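You operate a simulated robot arm through the tools that you are given. There is no shell and no other tool.

Carry out the task below with a simulated robot arm. There is one attempt and no reset: what you move stays moved.

## Task
Put things in order on the top of the island bench. At the end: two of the discs from the top of the island bench are on the grey plate; the black square post from the top of the island bench stands on top of the white filter; the white mirror block from the top of the island bench is on the white small carton; whatever was shut is shut again. Leave all else as you found it, and nothing knocked over.

It is judged by the outcome, as a careful person would: the job done as asked, and still so three seconds after it is handed in. It fails if anything else is knocked over, pushed out of place, dropped, spilled or broken.

## Robot
A 6-joint arm with a two-finger parallel gripper, fixed in place. Base frame: the origin is at the foot of the arm, x ahead of it, y to its left, z up; the work surface is at about z = 0. Lengths are in mm, angles in rad, forces in N, time in s.
With the tool pointing down near the work surface it reaches from about 140 to 580 mm from the base axis. Its first joint turns from -1.152 to 1.152 rad. Payload 2.1 kg.
Tool frame: the origin (TCP) lies between the finger pads and is the grasp point; the fingertips stand 30 mm ahead of it; z points along the fingers, y is the line along which they close. The gripper opens to 94 mm. The fingers are 28 mm wide and 10 mm thick; the gripper's body (50 by 96 mm) begins 55 mm behind the TCP.
Orientation is that of the tool frame in the base frame, as a unit quaternion [x, y, z, w]. With the fingers straight down and closing along the base's y, the tool's x points along the base's -x, its y along +y and its z along -z.

## Interface
- The arm moves only by the tool arm_command. Its argument "commands" is a list of rows, each a list of 7 numbers: the turn, a rotation vector about the tool's x, y, z in rad, then the shift along the tool's x, y, z in mm, then the finger opening in mm, from 0 to 94. In form: [[rx, ry, rz, tx, ty, tz, claw], ...]. A call has 1 to 20 rows; each row shifts and turns the commanded pose from where the row before left it, along the tool's axes as they then stand. A row lasts 0.2 s, in which the tool goes at most 50 mm and 0.15 rad; a call with a longer step from one row to the next is refused whole, and so is a gripper value outside its range. A pose out of reach is approached as far as the arm can. The call stops where the force on the tool passes 40 N (or 10 N more than at its start, if that is more) or the arm is blocked; 0.2 s more then pass. Each finger travels about 72 mm/s and halts on what it meets, pressing with about 26 N; the grip force reading is that of the motor and also rises with nothing between the fingers. The clock runs only during rows and for 0.2 s after the last one: add rows that do not move to give the fingers time. It gives the time, the measured TCP pose, the force on the tool (base axes), the opening and the grip force at its end, in the units of the frame above (readings bear some noise), with the torque about the TCP (base axes, N m) and any sound that the robot's microphone picked up, and new pictures: "show" is both (left out), scene, wrist or none.
- Cameras (640 x 400 px; columns grow to the right, rows downward): "scene" is fixed at [53, -370.9, 483.6]; the picture's right is [0.79, -0.61, 0.00], its down [-0.35, -0.46, -0.82] and it looks along [0.50, 0.65, -0.58] (base axes); focal length 237 px, centre (320, 200). "wrist" rides on the gripper at [76, 14, -103] in the tool frame; the picture's right is [-0.18, 0.98, 0.00], its down [-0.75, -0.14, -0.64] and it looks along [-0.63, -0.12, 0.77] (tool axes); focal length 243 px, centre (320, 200). There is no depth. A picture from a camera that has moved, and an enlarged one, comes with that camera's place and axes in the base frame and with its lens.
- enlarge(camera, box): a new picture of the part [left, top, right, bottom] of that camera's present view, enlarged. No time passes.
- hand_in(): hands the job in; it is judged then, once.

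Places have to be worked out from the pictures, the camera data and where the tool is seen. Open the gripper and draw the arm clear of the work before you hand the job in, unless the task says otherwise.

The tools are called after "Call:" as a command line: name --pt "numbers of a row" for each row, then --argument value for the rest, lists and objects as JSON in quotes. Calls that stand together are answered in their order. arm_command: Moves the arm, as the interface text tells. Its arguments: {"type":"object","properties":{"commands":{"type":"array","items":{"type":"array","items":{"type":"number"}}},"show":{"type":"string","enum":["both","scene","wrist","none"]}},"required":["commands"]} The other tools are called the same way: enlarge (camera, box) takes an enlarged picture of a part of a camera's view; hand_in () hands the job in.

At the start:

```text
t: 0.0
ee_pos: [335.6, 118.4, 350.6]
ee_rot: [0.0, 1.0, 0.0, 0.0]
contact_force: [-0.3, -0.7, 0.4]
moment: [0.0, 0.04, 0.02]
gripper_width: 94.4
grip_force: 0.1
```

scene: 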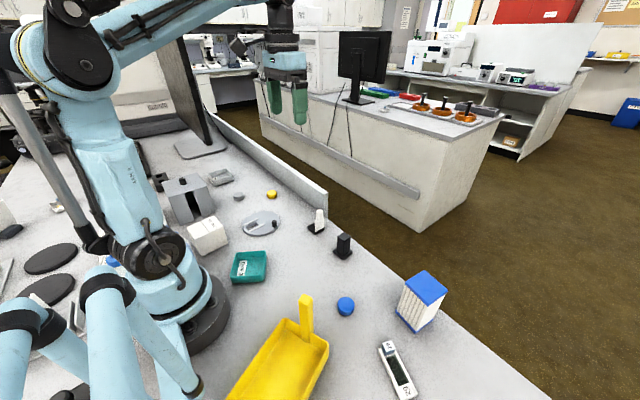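
wrist: 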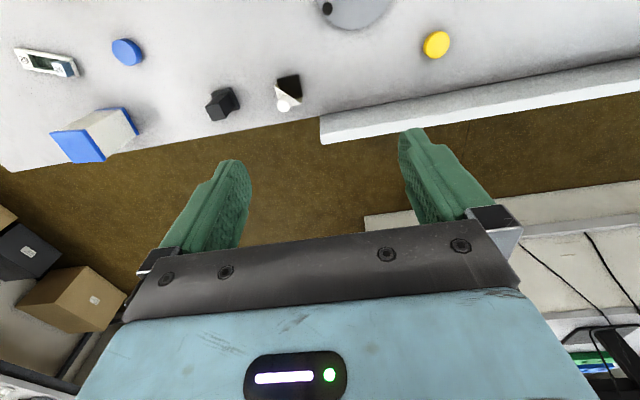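

The scene shows the bench with several small items; I will look closer at the parts of the scene before moving anything.

Call:
enlarge --camera "scene" --box '[160, 160, 360, 290]'

Call:
enlarge --camera "scene" --box '[220, 240, 460, 400]'

Call:
enlarge --camera "scene" --box '[0, 180, 220, 400]'

Call:
enlarge --camera "wrist" --box '[0, 0, 320, 200]'

Call:
enlarge --camera "wrist" --box '[240, 0, 560, 200]'

```text
3.08 times, centred on (260, 225) of scene
camera zoom: at [53.0, -370.9, 483.6], right [0.79, -0.61, 0.0], down [-0.35, -0.46, -0.82], along [0.5, 0.65, -0.58], focal length 728 px, centre (505, 123)
```

zoom: 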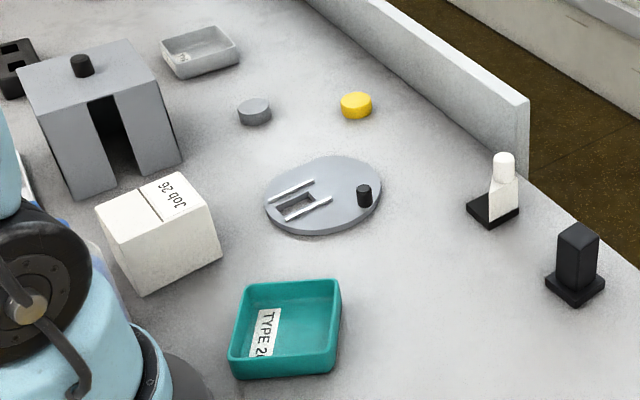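

```text
2.50 times, centred on (340, 320) of scene
camera zoom: at [53.0, -370.9, 483.6], right [0.79, -0.61, 0.0], down [-0.35, -0.46, -0.82], along [0.5, 0.65, -0.58], focal length 592 px, centre (270, -100)
```

zoom: 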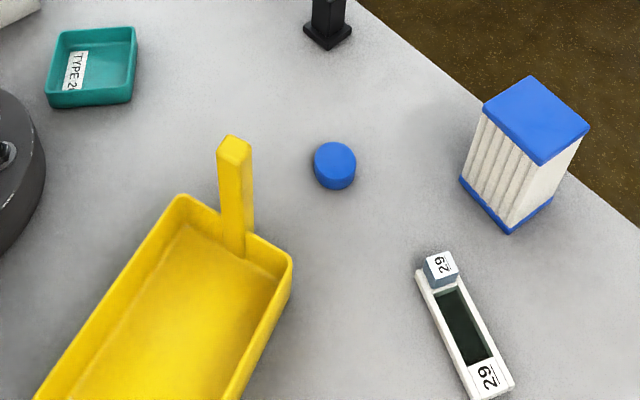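

```text
1.82 times, centred on (110, 290) of scene
camera zoom: at [53.0, -370.9, 483.6], right [0.79, -0.61, 0.0], down [-0.35, -0.46, -0.82], along [0.5, 0.65, -0.58], focal length 430 px, centre (702, 36)
```

zoom: 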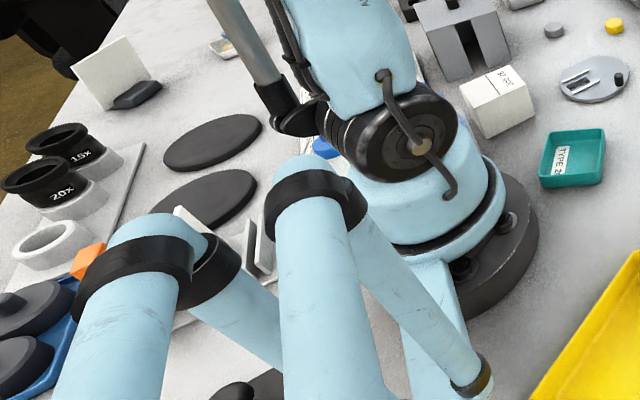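

```text
2.00 times, centred on (160, 100) of wrist
camera zoom: at [260.2, 132.7, 451.8], right [0.18, 0.98, 0.0], down [0.75, -0.14, 0.64], along [0.63, -0.12, -0.77], focal length 485 px, centre (640, 400)
```

zoom: 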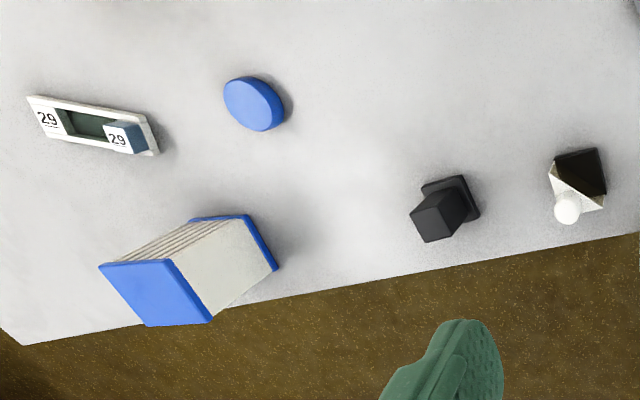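

```text
2.00 times, centred on (400, 100) of wrist
camera zoom: at [260.2, 132.7, 451.8], right [0.18, 0.98, 0.0], down [0.75, -0.14, 0.64], along [0.63, -0.12, -0.77], focal length 485 px, centre (160, 400)
```

zoom: 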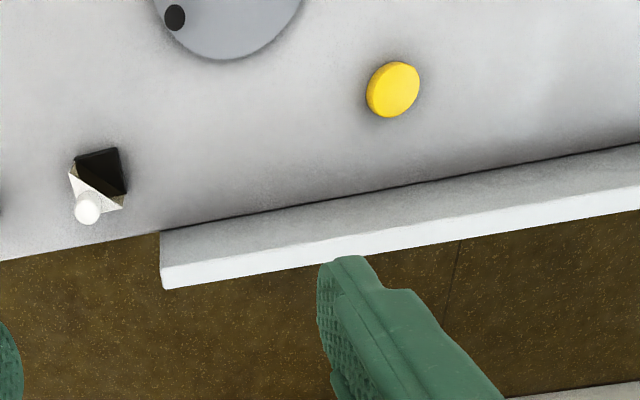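

The blue, yellow and grey discs, the slotted grey round plate, the black post, the mirror block, the carton and the pleated filter are all in view. I estimate the plate at about (247,175), the post at (366,-63), the mirror block at (367,56), the filter top at (370,-281, z≈96) and the carton at (101,190). I'll pull the arm back at its present height to see the plate and carton from the wrist camera.

Call:
arm_command --pt "0 0 0 45 10 0 94" --pt "0 0 0 45 10 0 94" --pt "0 0 0 45 10 0 94" --pt "0 0 0 0 0 0 94" --show "both"

```text
t: 1.0
ee_pos: [199.9, 145.9, 350.1]
ee_rot: [0.0, 1.0, 0.0, 0.001]
contact_force: [-0.7, -0.6, -0.5]
moment: [-0.02, -0.01, -0.02]
gripper_width: 94.0
grip_force: 0.0
camera wrist: at [124.5, 159.3, 451.9], right [0.18, 0.98, 0.0], down [0.75, -0.14, 0.64], along [0.63, -0.12, -0.77], focal length 243 px, centre (320, 200)
```

scene: 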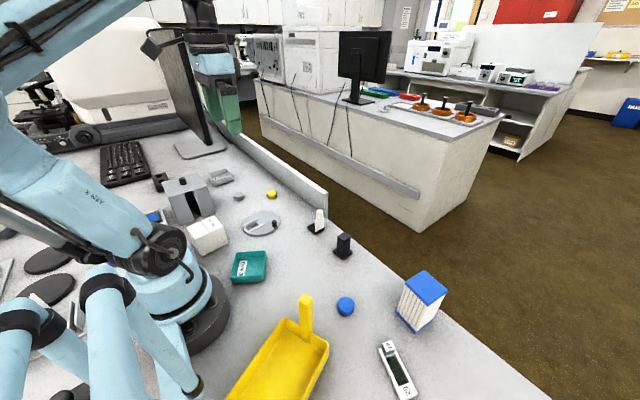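
wrist: 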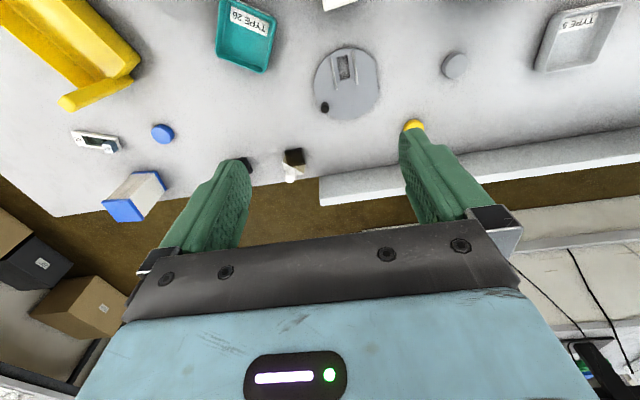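

Call:
enlarge --camera "wrist" --box '[280, 0, 480, 125]'

Call:
enlarge --camera "scene" --box '[90, 130, 290, 255]'

Call:
enlarge --camera "wrist" --box '[480, 0, 640, 100]'

```text
3.20 times, centred on (380, 62) of wrist
camera zoom: at [124.5, 159.3, 451.9], right [0.18, 0.98, 0.0], down [0.75, -0.14, 0.64], along [0.63, -0.12, -0.77], focal length 776 px, centre (128, 640)
```

zoom: 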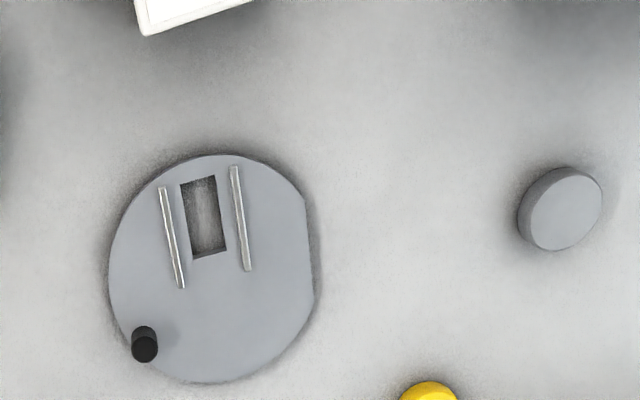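

```text
3.20 times, centred on (190, 192) of scene
camera zoom: at [53.0, -370.9, 483.6], right [0.79, -0.61, 0.0], down [-0.35, -0.46, -0.82], along [0.5, 0.65, -0.58], focal length 757 px, centre (736, 224)
```

zoom: 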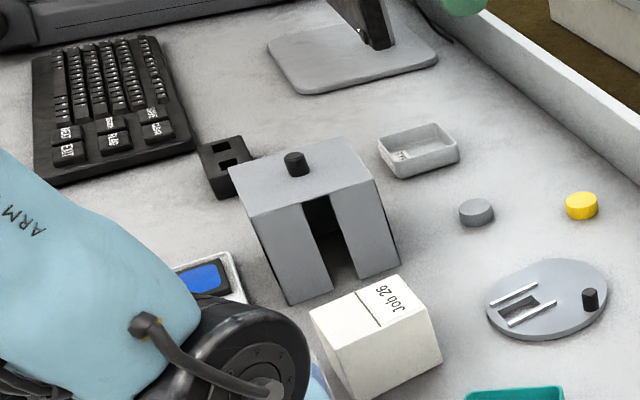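

```text
4.00 times, centred on (560, 50) of wrist
camera zoom: at [124.5, 159.3, 451.9], right [0.18, 0.98, 0.0], down [0.75, -0.14, 0.64], along [0.63, -0.12, -0.77], focal length 970 px, centre (-640, 800)
```

zoom: 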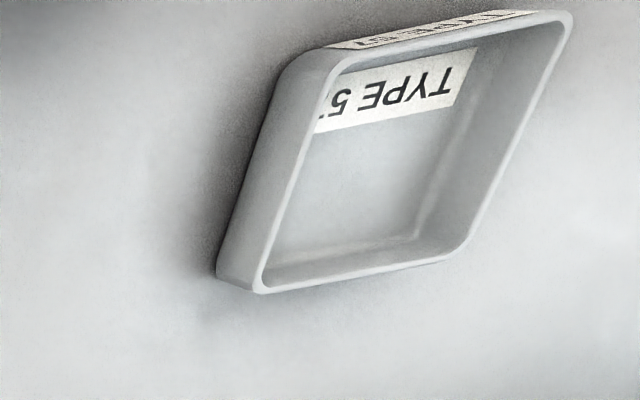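

The round plate with the slot and knob is the only grey plate (the grey rectangular thing is a tray labelled TYPE 5x). I'll go over toward the black post and mirror block for a closer look at height 200.

Call:
arm_command --pt "0 0 0 -15 -34 25 94" --pt "0 0 0 -15 -34 25 94" --pt "0 0 0 -15 -34 25 94" --pt "0 0 0 -15 -34 25 94" --pt "0 0 0 -15 -34 25 94" --pt "0 0 0 -15 -34 25 94" --pt "0 0 0 0 0 0 94" --show "both"

```text
t: 2.6
ee_pos: [293.7, -56.7, 197.2]
ee_rot: [0.0, 1.0, -0.001, 0.0]
contact_force: [-0.2, -1.2, 0.2]
moment: [-0.02, 0.04, 0.03]
gripper_width: 94.0
grip_force: 0.1
camera wrist: at [217.5, -42.2, 299.6], right [0.18, 0.98, 0.0], down [0.75, -0.14, 0.64], along [0.63, -0.12, -0.77], focal length 243 px, centre (320, 200)
```

scene: 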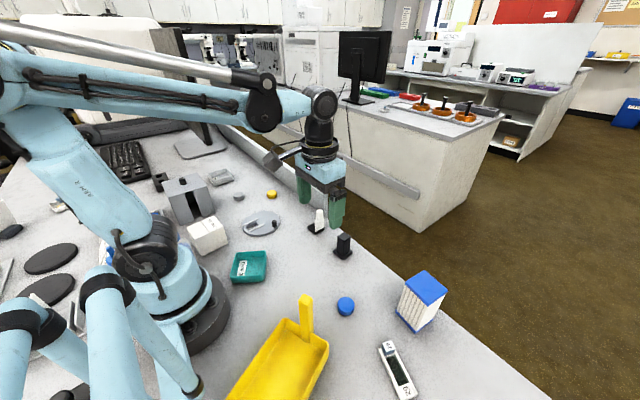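
wrist: 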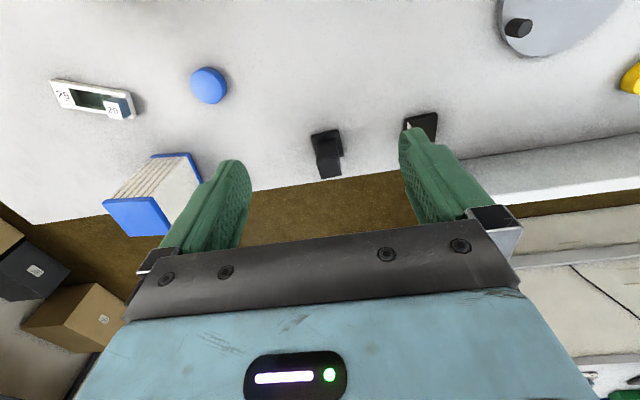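

Call:
enlarge --camera "wrist" --box '[280, 100, 440, 200]'

Call:
enlarge --camera "scene" --box '[280, 180, 376, 270]'

Call:
enlarge --camera "wrist" --box '[80, 130, 240, 250]'

```text
4.00 times, centred on (360, 150) of wrist
camera zoom: at [217.5, -42.2, 299.6], right [0.18, 0.98, 0.0], down [0.75, -0.14, 0.64], along [0.63, -0.12, -0.77], focal length 970 px, centre (160, 400)
```

zoom: 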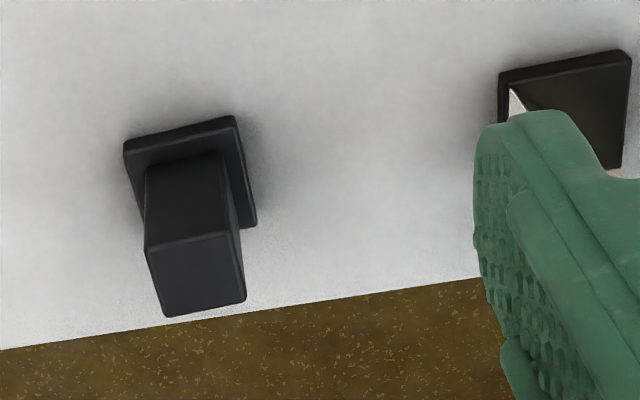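

```text
4.44 times, centred on (328, 225) of scene
camera zoom: at [53.0, -370.9, 483.6], right [0.79, -0.61, 0.0], down [-0.35, -0.46, -0.82], along [0.5, 0.65, -0.58], focal length 1052 px, centre (284, 89)
```

zoom: 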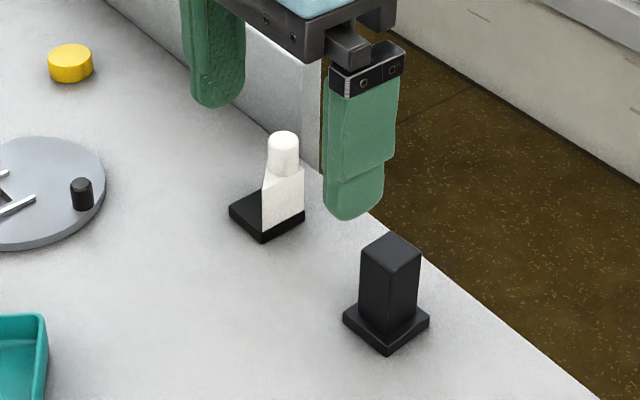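

```text
3.33 times, centred on (160, 190) of wrist
camera zoom: at [217.5, -42.2, 299.6], right [0.18, 0.98, 0.0], down [0.75, -0.14, 0.64], along [0.63, -0.12, -0.77], focal length 809 px, centre (853, 233)
```

zoom: 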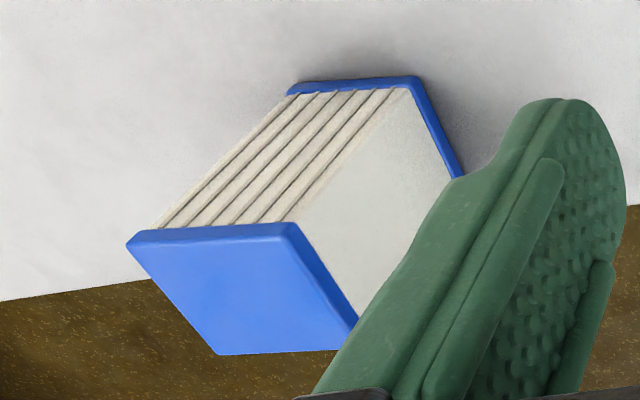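

The post is about 60 mm tall, with a 24 mm square shaft on a 37 mm base, centred near (368.5,-60) and turned about +0.1 rad. I'll move above it and turn the tool to match, then check before descending.

Call:
arm_command --pt "0 0 0 -25 -1 25 94" --pt "0 0 0 -25 -1 25 94" --pt "0 0 0 -25 -1 25 94" --pt "0 0 -0.1 0 0 0 94" --pt "0 0 0 0 0 0 94" --show "both"

```text
t: 3.8
ee_pos: [367.8, -59.0, 124.4]
ee_rot: [-0.05, 0.999, 0.0, 0.0]
contact_force: [0.2, -0.1, 0.1]
moment: [-0.03, 0.01, -0.01]
gripper_width: 93.9
grip_force: 0.1
camera wrist: at [290.1, -52.5, 226.7], right [0.08, 1.0, 0.0], down [0.76, -0.06, 0.64], along [0.64, -0.05, -0.77], focal length 243 px, centre (320, 200)
```

scene: 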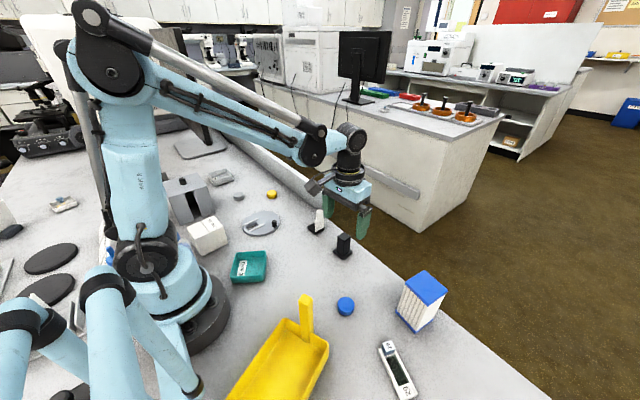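
wrist: 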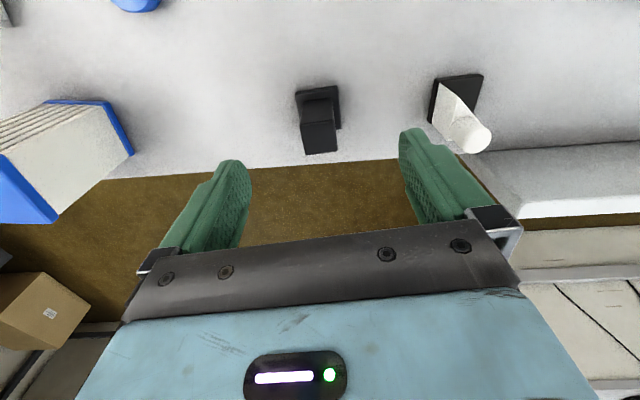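

The gripper is above the post; I look closer to check yaw and lateral centring.

Call:
enlarge --camera "wrist" --box '[240, 60, 400, 160]'

Call:
enlarge --camera "wrist" --box '[400, 50, 560, 150]'

```text
4.00 times, centred on (320, 110) of wrist
camera zoom: at [290.1, -52.5, 226.7], right [0.08, 1.0, 0.0], down [0.76, -0.06, 0.64], along [0.64, -0.05, -0.77], focal length 970 px, centre (320, 560)
```

zoom: 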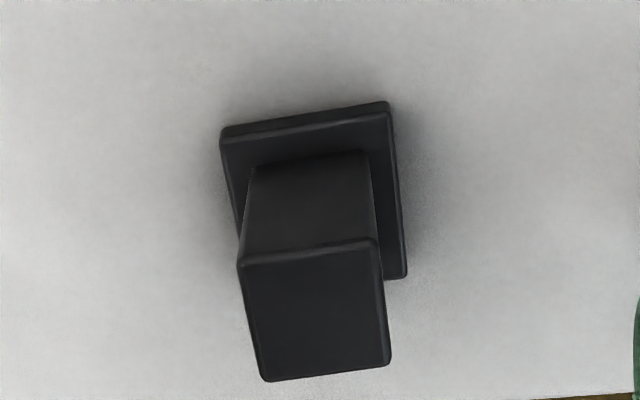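

```text
4.00 times, centred on (480, 100) of wrist
camera zoom: at [290.1, -52.5, 226.7], right [0.08, 1.0, 0.0], down [0.76, -0.06, 0.64], along [0.64, -0.05, -0.77], focal length 970 px, centre (-320, 600)
```

zoom: 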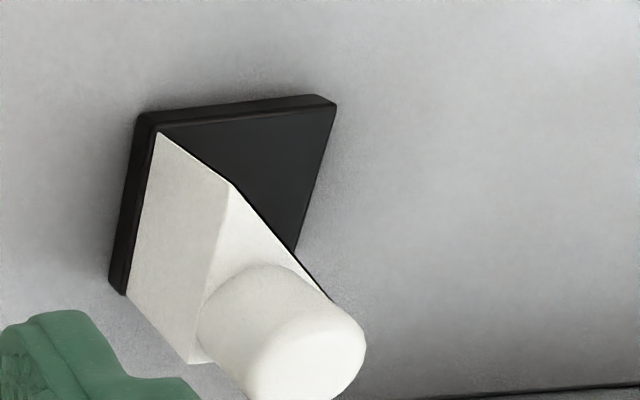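

Post centre is about (370,-59), yaw ≈0.075. Small correction, then straight down to z≈44 and close.

Call:
arm_command --pt "0 0 0.025 -2 0 0 94" --pt "0 0 0 0 0 40 94" --pt "0 0 0 0 0 40 94" --pt "0 0 0 0 0 0 94" --show "both"

```text
t: 4.8
ee_pos: [367.7, -57.2, 46.3]
ee_rot: [-0.038, 0.999, 0.001, 0.0]
contact_force: [0.6, -0.2, 0.1]
moment: [0.0, -0.03, 0.03]
gripper_width: 94.2
grip_force: 0.1
camera wrist: at [291.6, -49.0, 147.6], right [0.11, 0.99, 0.0], down [0.76, -0.08, 0.64], along [0.64, -0.07, -0.77], focal length 243 px, centre (320, 200)
```

scene: 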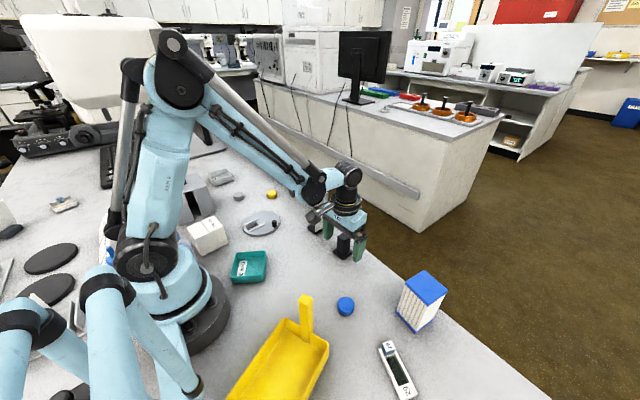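
wrist: 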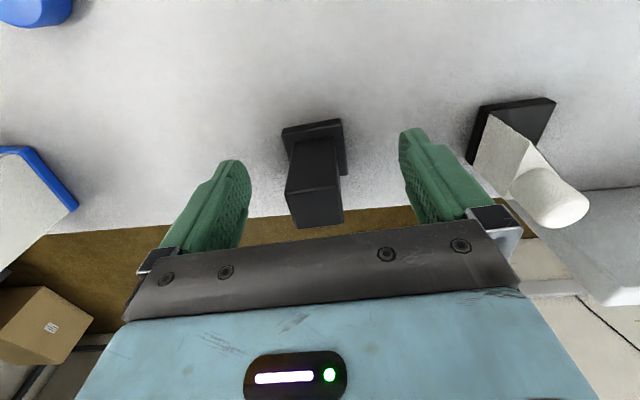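

The fingers straddle the post; a 2 mm trim, then close the fingers.

Call:
arm_command --pt "0 0 0 -2 -2 2 94" --pt "0 0 0 0 0 0 60" --pt "0 0 0 0 0 0 30" --pt "0 0 0 0 0 0 20" --pt "0 0 0 0 0 0 15" --pt "0 0 0 0 0 0 15" --show "both"

```text
t: 6.2
ee_pos: [370.8, -61.0, 44.1]
ee_rot: [-0.037, 0.999, 0.0, 0.0]
contact_force: [-0.1, 1.1, -1.0]
moment: [0.0, 0.0, 0.02]
gripper_width: 30.4
grip_force: 25.1
camera wrist: at [294.1, -51.7, 145.6], right [0.11, 0.99, 0.0], down [0.76, -0.08, 0.64], along [0.64, -0.07, -0.77], focal length 243 px, centre (320, 200)
```

scene: 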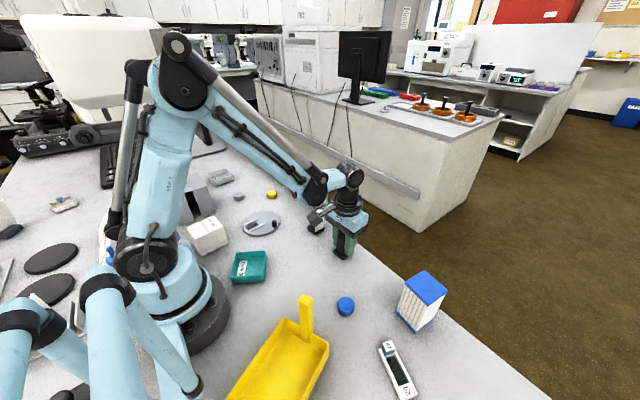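
wrist: 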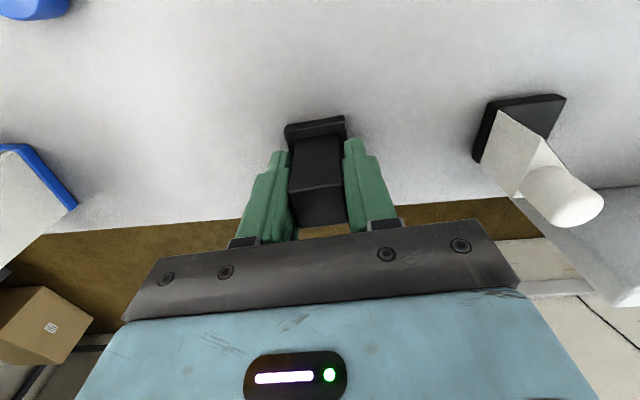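

The post is gripped (30 mm, 25 N). I lift it straight up and check.

Call:
arm_command --pt "0 0 0 0 0 -20 15" --pt "0 0 0 0 0 -40 15" --pt "0 0 0 0 0 -45 15" --pt "0 0 0 0 0 -45 15" --pt "0 0 0 0 0 0 15" --show "both"

```text
t: 7.4
ee_pos: [368.5, -56.4, 196.0]
ee_rot: [-0.038, 0.999, 0.001, 0.0]
contact_force: [0.1, 0.5, -4.2]
moment: [0.03, -0.02, 0.01]
gripper_width: 30.4
grip_force: 25.8
camera wrist: at [292.4, -47.7, 296.3], right [0.11, 0.99, 0.0], down [0.76, -0.08, 0.64], along [0.64, -0.07, -0.77], focal length 243 px, centre (320, 200)
```

scene: 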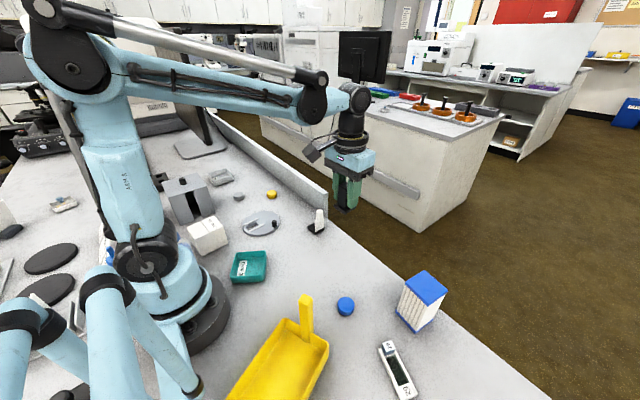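
wrist: 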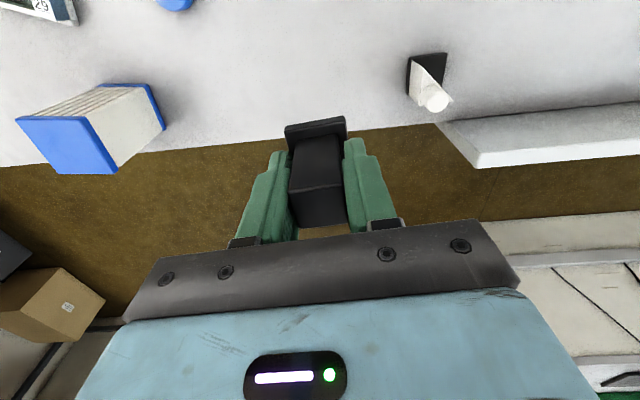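

The post is held at 30 mm. I turn it to match the filter's slight yaw (≈-0.07) and carry it over to the filter at a height that clears it by about 50 mm.

Call:
arm_command --pt "0 0 0.145 0 0 0 15" --pt "0 0 0 -3 -44 0 15" --pt "0 0 0 -3 -44 0 15" --pt "0 0 0 -3 -44 0 15" --pt "0 0 0 -3 -44 0 15" --pt "0 0 0 -3 -40 0 15" --pt "0 0 0 0 0 0 15" --pt "0 0 0 0 0 0 15" --show "both"

Call:
enlarge --camera "scene" --box '[370, 220, 490, 340]'

Call:
enlarge --camera "wrist" --box '[200, 40, 440, 220]'

```text
t: 9.2
ee_pos: [374.1, -273.0, 191.3]
ee_rot: [0.035, 0.999, 0.0, -0.001]
contact_force: [-0.4, -0.6, -3.6]
moment: [0.01, 0.0, -0.01]
gripper_width: 30.0
grip_force: 26.2
camera wrist: at [298.8, -253.6, 294.3], right [0.25, 0.97, 0.0], down [0.74, -0.19, 0.64], along [0.62, -0.16, -0.77], focal length 243 px, centre (320, 200)
```

scene: 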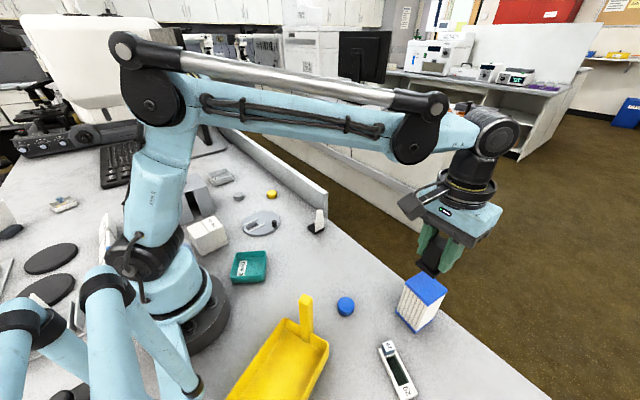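
wrist: 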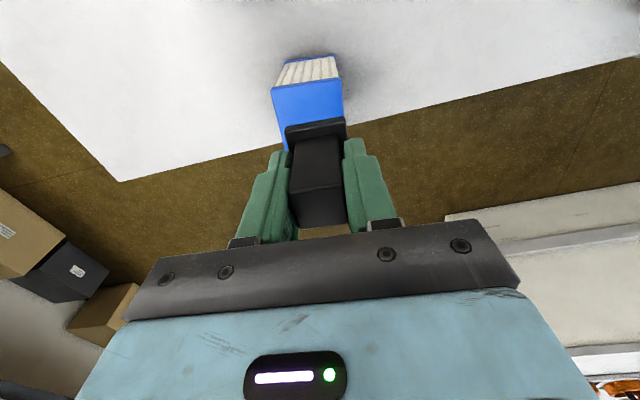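

```text
3.33 times, centred on (430, 280) of scene
camera zoom: at [53.0, -370.9, 483.6], right [0.79, -0.61, 0.0], down [-0.35, -0.46, -0.82], along [0.5, 0.65, -0.58], focal length 789 px, centre (-47, -67)
```

zoom: 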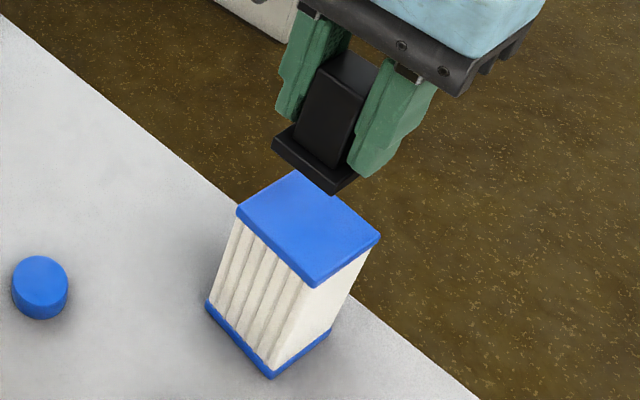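

```text
2.22 times, centred on (320, 130) of wrist
camera zoom: at [298.8, -253.6, 294.3], right [0.25, 0.97, 0.0], down [0.74, -0.19, 0.64], along [0.62, -0.16, -0.77], focal length 539 px, centre (320, 356)
```

zoom: 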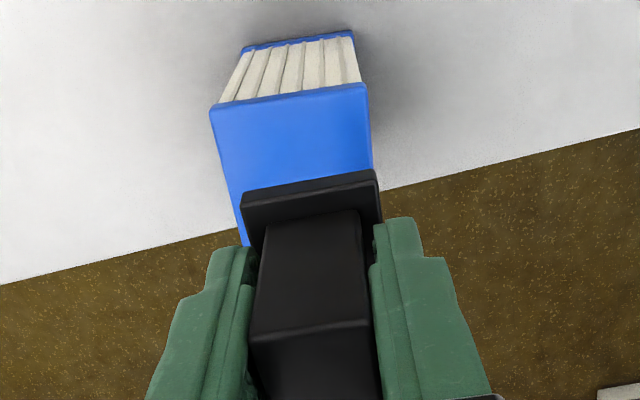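

Measured against the same views, the post base is about 6 mm short of the filter centre in y and 1–2 mm too far in x; filter yaw ≈ -0.11. I correct that and lower most of the way, then look.

Call:
arm_command --pt "0 0 0.04 1 -6.4 0 15" --pt "0 0 0 0 0 20 15" --pt "0 0 0 0 0 15 15" --pt "0 0 0 0 0 8 15" --pt "0 0 0 0 0 0 15" --pt "0 0 0 0 0 0 15" --show "both"

Call:
enlarge --camera "scene" --box '[370, 220, 490, 340]'

Call:
enlarge --camera "wrist" --box '[220, 60, 420, 190]'

```text
t: 10.6
ee_pos: [370.5, -284.2, 150.1]
ee_rot: [0.055, 0.998, 0.0, 0.0]
contact_force: [0.1, -0.3, -3.6]
moment: [0.01, 0.01, 0.01]
gripper_width: 30.3
grip_force: 25.8
camera wrist: at [297.2, -260.6, 251.7], right [0.29, 0.96, 0.0], down [0.73, -0.22, 0.64], along [0.61, -0.19, -0.77], focal length 243 px, centre (320, 200)
```

scene: 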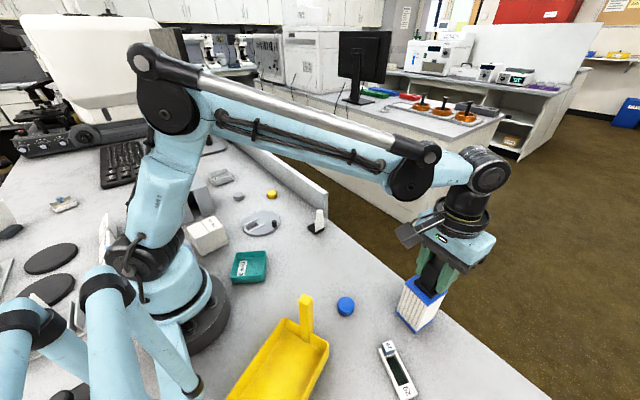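
wrist: 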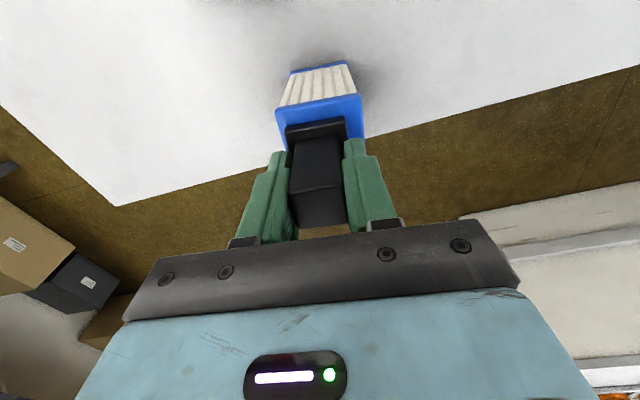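

```text
3.33 times, centred on (430, 280) of scene
camera zoom: at [53.0, -370.9, 483.6], right [0.79, -0.61, 0.0], down [-0.35, -0.46, -0.82], along [0.5, 0.65, -0.58], focal length 789 px, centre (-47, -67)
```

zoom: 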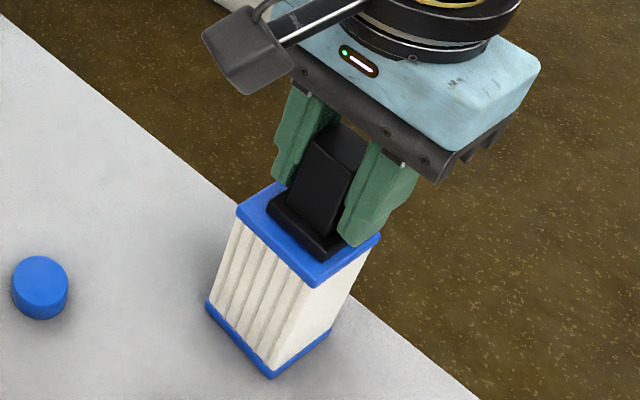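

```text
3.08 times, centred on (320, 125) of wrist
camera zoom: at [297.2, -260.6, 251.7], right [0.29, 0.96, 0.0], down [0.73, -0.22, 0.64], along [0.61, -0.19, -0.77], focal length 746 px, centre (320, 431)
```

zoom: 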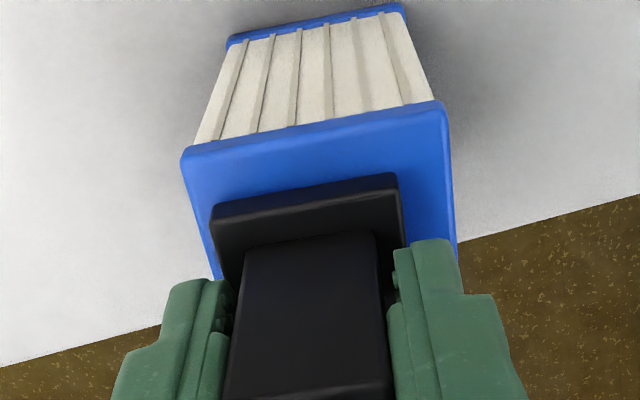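

From this close view the post base should go about 4 mm back in +y and 1 mm in +x. I correct that and lower another 5 mm.

Call:
arm_command --pt "0 0 0 -0.8 3.9 0 15" --pt "0 0 0 0 0 5 15" --pt "0 0 0 0 0 0 15" --pt "0 0 0 0 0 0 15" --show "both"

Call:
enlarge --camera "scene" --box '[390, 240, 470, 320]'

Call:
enlarge --camera "wrist" --box '[240, 70, 400, 170]'

```text
t: 11.6
ee_pos: [371.1, -279.5, 145.8]
ee_rot: [0.056, 0.998, 0.0, 0.0]
contact_force: [1.2, -1.3, 21.1]
moment: [-0.05, 0.03, 0.03]
gripper_width: 30.3
grip_force: 26.3
camera wrist: at [297.7, -256.5, 247.6], right [0.29, 0.96, 0.0], down [0.73, -0.22, 0.64], along [0.61, -0.19, -0.77], focal length 243 px, centre (320, 200)
```

scene: 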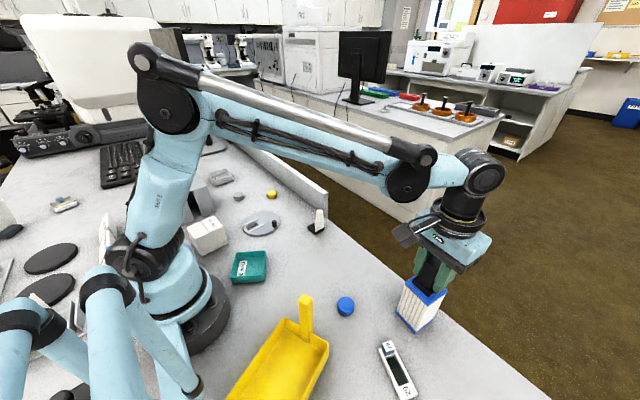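
wrist: 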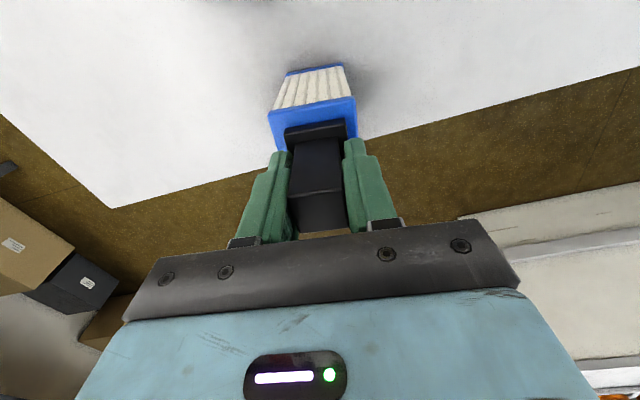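

```text
5.00 times, centred on (430, 280) of scene
camera zoom: at [52.9, -370.8, 483.7], right [0.79, -0.61, 0.0], down [-0.35, -0.46, -0.82], along [0.5, 0.65, -0.58], focal length 1183 px, centre (-230, -200)
```

zoom: 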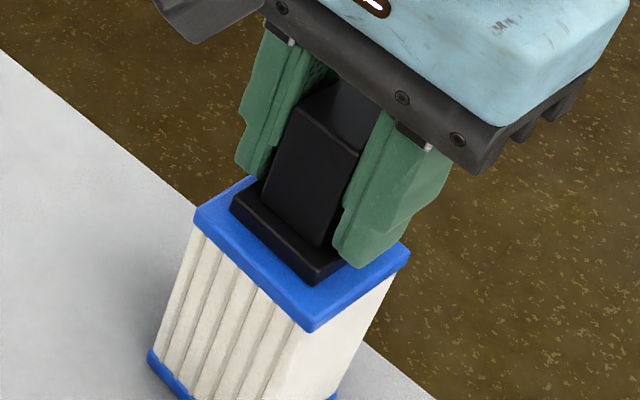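

```text
4.00 times, centred on (320, 120) of wrist
camera zoom: at [297.7, -256.5, 247.6], right [0.29, 0.96, 0.0], down [0.73, -0.22, 0.64], along [0.61, -0.19, -0.77], focal length 970 px, centre (320, 520)
```

zoom: 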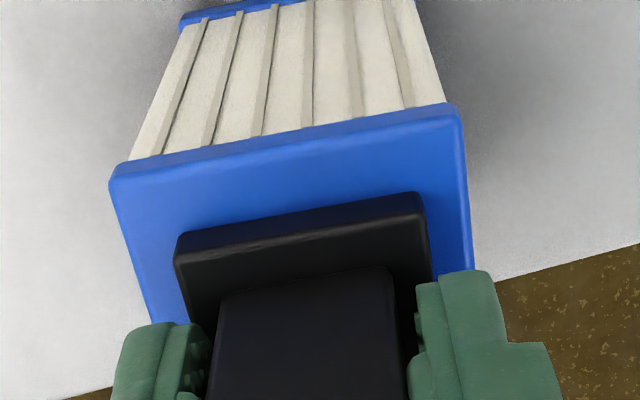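

Contact: the post is resting on the filter (25 N push) and well inside its top. I ease up a little to relieve the pressure before releasing.

Call:
arm_command --pt "0 0 0 0 0 -1.5 15" --pt "0 0 0 0 0 0 15" --show "none"

```text
t: 12.2
ee_pos: [371.7, -278.0, 145.7]
ee_rot: [0.055, 0.998, 0.001, 0.0]
contact_force: [0.2, 1.1, -3.3]
moment: [-0.02, -0.01, 0.0]
gripper_width: 30.2
grip_force: 26.0
```

The load is back to the post's weight, so it hovers under 1 mm. I lower 1 mm and open the fingers.

Call:
arm_command --pt "0 0 0 0 0 1 15" --pt "0 0 0 0 0 0 15" --show "none"

```text
t: 12.8
ee_pos: [370.3, -277.4, 146.5]
ee_rot: [0.055, 0.998, 0.0, 0.0]
contact_force: [4.7, -1.4, 19.4]
moment: [-0.04, -0.16, 0.0]
gripper_width: 30.4
grip_force: 25.9
```

It is seated (about 20 N). I back off 0.6 mm and open the fingers slowly.

Call:
arm_command --pt "0 0 0 0 0 -0.6 15" --pt "0 0 0 0 0 0 26" --pt "0 0 0 0 0 0 32" --pt "0 0 0 0 0 0 36" --pt "0 0 0 0 0 0 42" --pt "0 0 0 0 0 0 50" --pt "0 0 0 0 0 0 60" --pt "0 0 0 0 0 0 60" --show "both"

Call:
enlarge --camera "scene" --box '[390, 240, 470, 320]'

```text
t: 14.6
ee_pos: [370.4, -278.0, 145.6]
ee_rot: [0.055, 0.999, 0.0, 0.001]
contact_force: [0.4, -0.5, 0.1]
moment: [-0.01, 0.01, 0.0]
gripper_width: 60.2
grip_force: 0.0
camera wrist: at [296.3, -255.6, 247.3], right [0.29, 0.96, 0.0], down [0.73, -0.22, 0.64], along [0.61, -0.19, -0.77], focal length 243 px, centre (320, 200)
```

scene: 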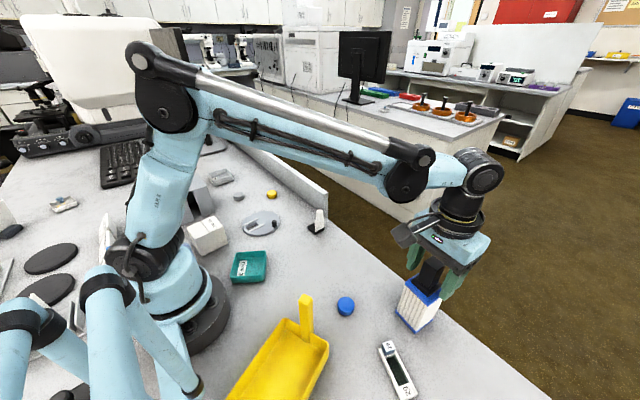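
wrist: 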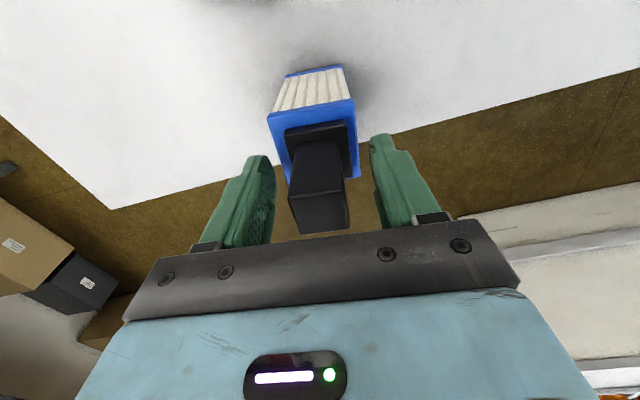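

```text
5.00 times, centred on (430, 280) of scene
camera zoom: at [53.0, -370.9, 483.6], right [0.79, -0.61, 0.0], down [-0.35, -0.46, -0.82], along [0.5, 0.65, -0.58], focal length 1183 px, centre (-230, -200)
```

zoom: 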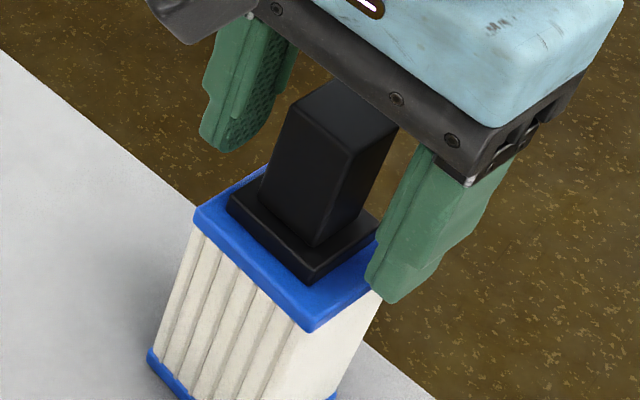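

The post stands upright on the filter. I raise clear, straighten the tool and go over to view the mirror block.

Call:
arm_command --pt "0 0 0 0 0 -20 64" --pt "0 0 0 0 0 -40 64" --pt "0 0 0 0 0 -40 64" --pt "0 0 -0.11 0 0 0 64" --pt "0 0 0 10 42.5 0 80" --pt "0 0 0 10 42.5 0 94" --pt "0 0 0 10 42.5 0 94" --pt "0 0 0 10 42.5 0 94" --pt "0 0 0 10 42.5 0 94" --pt "0 0 0 10 42.5 0 94" --pt "0 0 0 10 42.5 0 94" --pt "0 0 0 10 42.5 0 94" --pt "0 0 0 0 0 40 94" --pt "0 0 0 0 0 0 94" --pt "0 0 0 0 0 0 94" --show "both"

Call:
enlarge --camera "wrist" --box '[260, 60, 420, 160]'

Call:
enlarge --camera "scene" --box '[380, 220, 480, 340]'

```text
t: 17.8
ee_pos: [290.8, 62.6, 205.5]
ee_rot: [0.001, 1.0, 0.0, 0.001]
contact_force: [0.5, 0.7, 0.9]
moment: [0.02, 0.0, 0.03]
gripper_width: 93.9
grip_force: 0.1
camera wrist: at [214.3, 77.2, 307.2], right [0.18, 0.98, 0.0], down [0.75, -0.14, 0.64], along [0.63, -0.12, -0.77], focal length 243 px, centre (320, 200)
```

scene: 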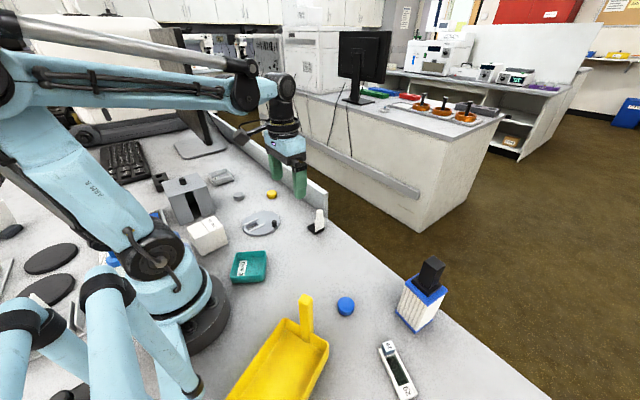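
wrist: 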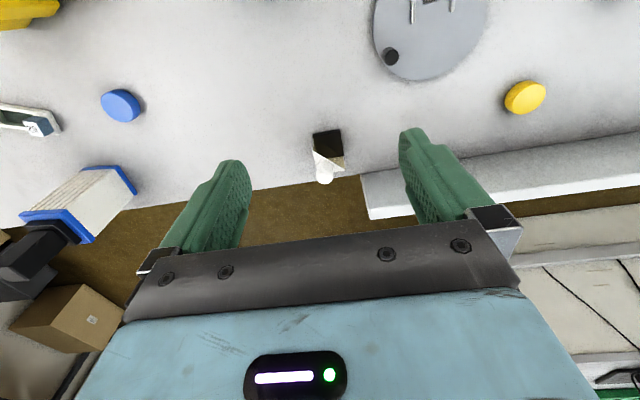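

```text
4.00 times, centred on (340, 110) of wrist
camera zoom: at [214.3, 77.2, 307.2], right [0.18, 0.98, 0.0], down [0.75, -0.14, 0.64], along [0.63, -0.12, -0.77], focal length 970 px, centre (240, 560)
```

zoom: 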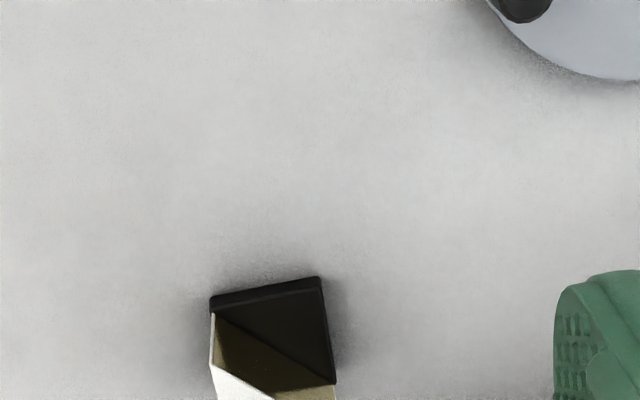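

```text
3.33 times, centred on (430, 280) of scene
camera zoom: at [53.0, -370.9, 483.6], right [0.79, -0.61, 0.0], down [-0.35, -0.46, -0.82], along [0.5, 0.65, -0.58], focal length 789 px, centre (-47, -67)
```

zoom: 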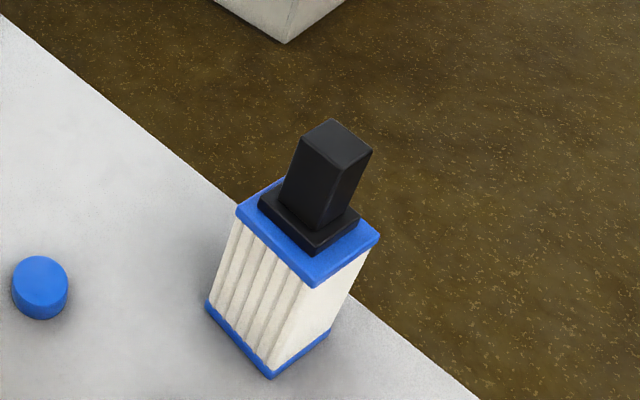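

The post sits squarely on the filter. Now a closer look at the mirror block from both cameras.

Call:
enlarge --camera "wrist" --box '[280, 110, 376, 200]'

Call:
enlarge --camera "scene" --box '[290, 195, 346, 245]'

Call:
enlarge --camera "scene" --box '[160, 160, 280, 260]'

```text
4.44 times, centred on (328, 155) of wrist
camera zoom: at [214.3, 77.2, 307.2], right [0.18, 0.98, 0.0], down [0.75, -0.14, 0.64], along [0.63, -0.12, -0.77], focal length 1078 px, centre (284, 400)
```

zoom: 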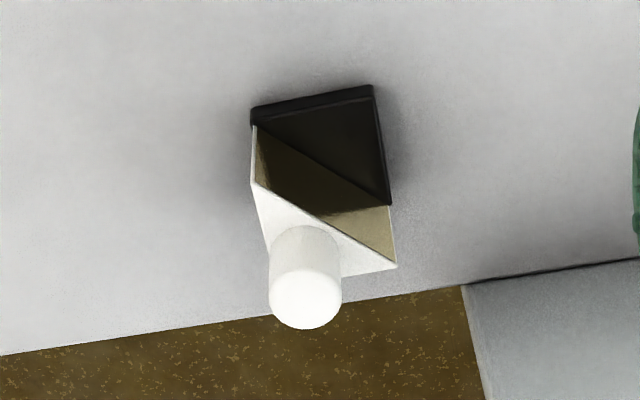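

```text
8.00 times, centred on (318, 220) of scene
camera zoom: at [53.0, -370.9, 483.6], right [0.79, -0.61, 0.0], down [-0.35, -0.46, -0.82], along [0.5, 0.65, -0.58], focal length 1893 px, centre (336, 40)
```

zoom: 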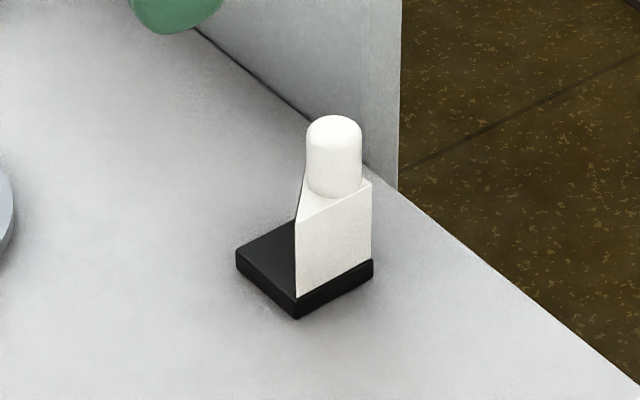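

```text
4.00 times, centred on (220, 210) of scene
camera zoom: at [53.0, -370.9, 483.6], right [0.79, -0.61, 0.0], down [-0.35, -0.46, -0.82], along [0.5, 0.65, -0.58], focal length 947 px, centre (720, 160)
```

zoom: 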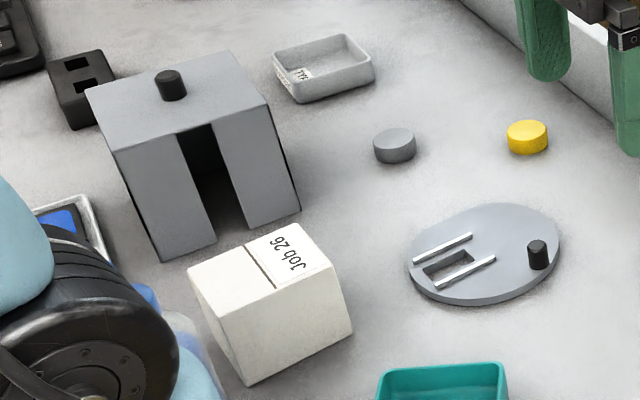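

The mirror block has a 20 mm white cylindrical knob on a triangular prism over a 36 mm black base; I place the knob axis at about (376,50), prism top z≈47, knob top z≈71. I'll grip by the knob with fingertips just above the prism, going first to a hover at z≈130.

Call:
arm_command --pt "0 0 0 -29 -3.5 25.5 70" --pt "0 0 0 -29 -3.5 25.5 60" --pt "0 0 0 -28.7 -3.4 25.5 60" --pt "0 0 0 0 0 0 60" --pt "0 0 0 0 0 0 60" --show "both"

Call:
enlarge --camera "wrist" --box '[230, 80, 420, 200]'

Call:
enlarge --camera "scene" --box '[280, 160, 376, 250]'

```text
t: 19.0
ee_pos: [378.1, 52.1, 128.5]
ee_rot: [0.001, 1.0, 0.0, 0.0]
contact_force: [0.5, -0.8, 0.3]
moment: [0.0, -0.02, -0.01]
gripper_width: 60.2
grip_force: 0.1
camera wrist: at [302.0, 65.8, 229.6], right [0.18, 0.98, 0.0], down [0.75, -0.14, 0.64], along [0.63, -0.12, -0.77], focal length 243 px, centre (320, 200)
```

scene: 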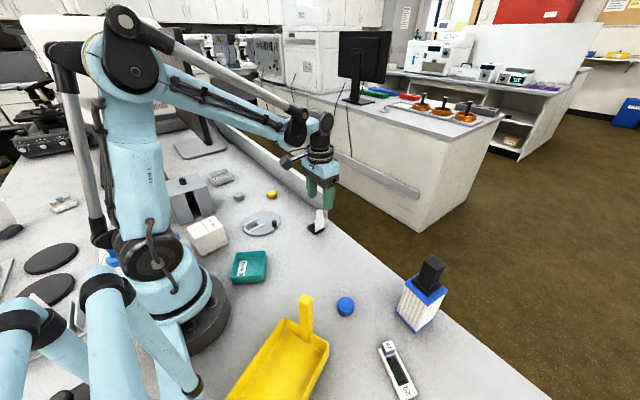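
wrist: 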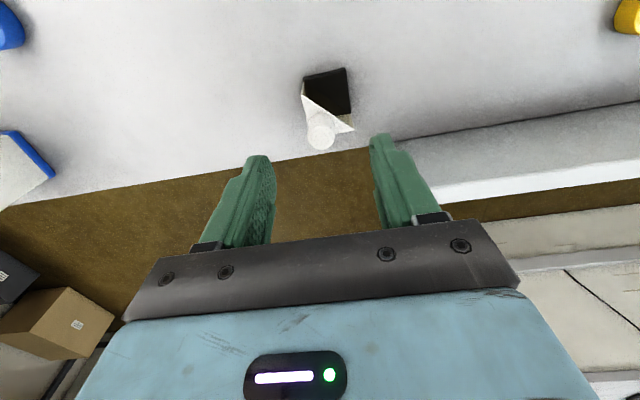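

```text
3.33 times, centred on (325, 140) of wrist
camera zoom: at [302.0, 65.8, 229.6], right [0.18, 0.98, 0.0], down [0.75, -0.14, 0.64], along [0.63, -0.12, -0.77], focal length 809 px, centre (303, 400)
```

zoom: 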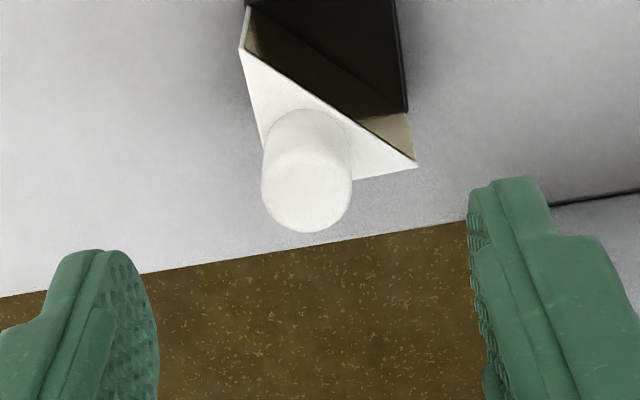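

```text
4.44 times, centred on (328, 205) of scene
camera zoom: at [53.0, -370.9, 483.6], right [0.79, -0.61, 0.0], down [-0.35, -0.46, -0.82], along [0.5, 0.65, -0.58], focal length 1052 px, centre (284, 178)
```

zoom: 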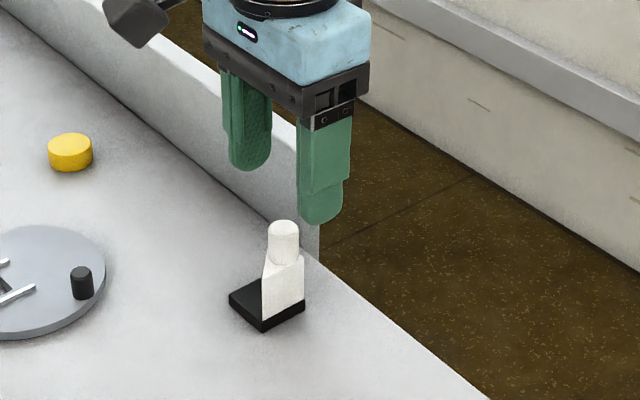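

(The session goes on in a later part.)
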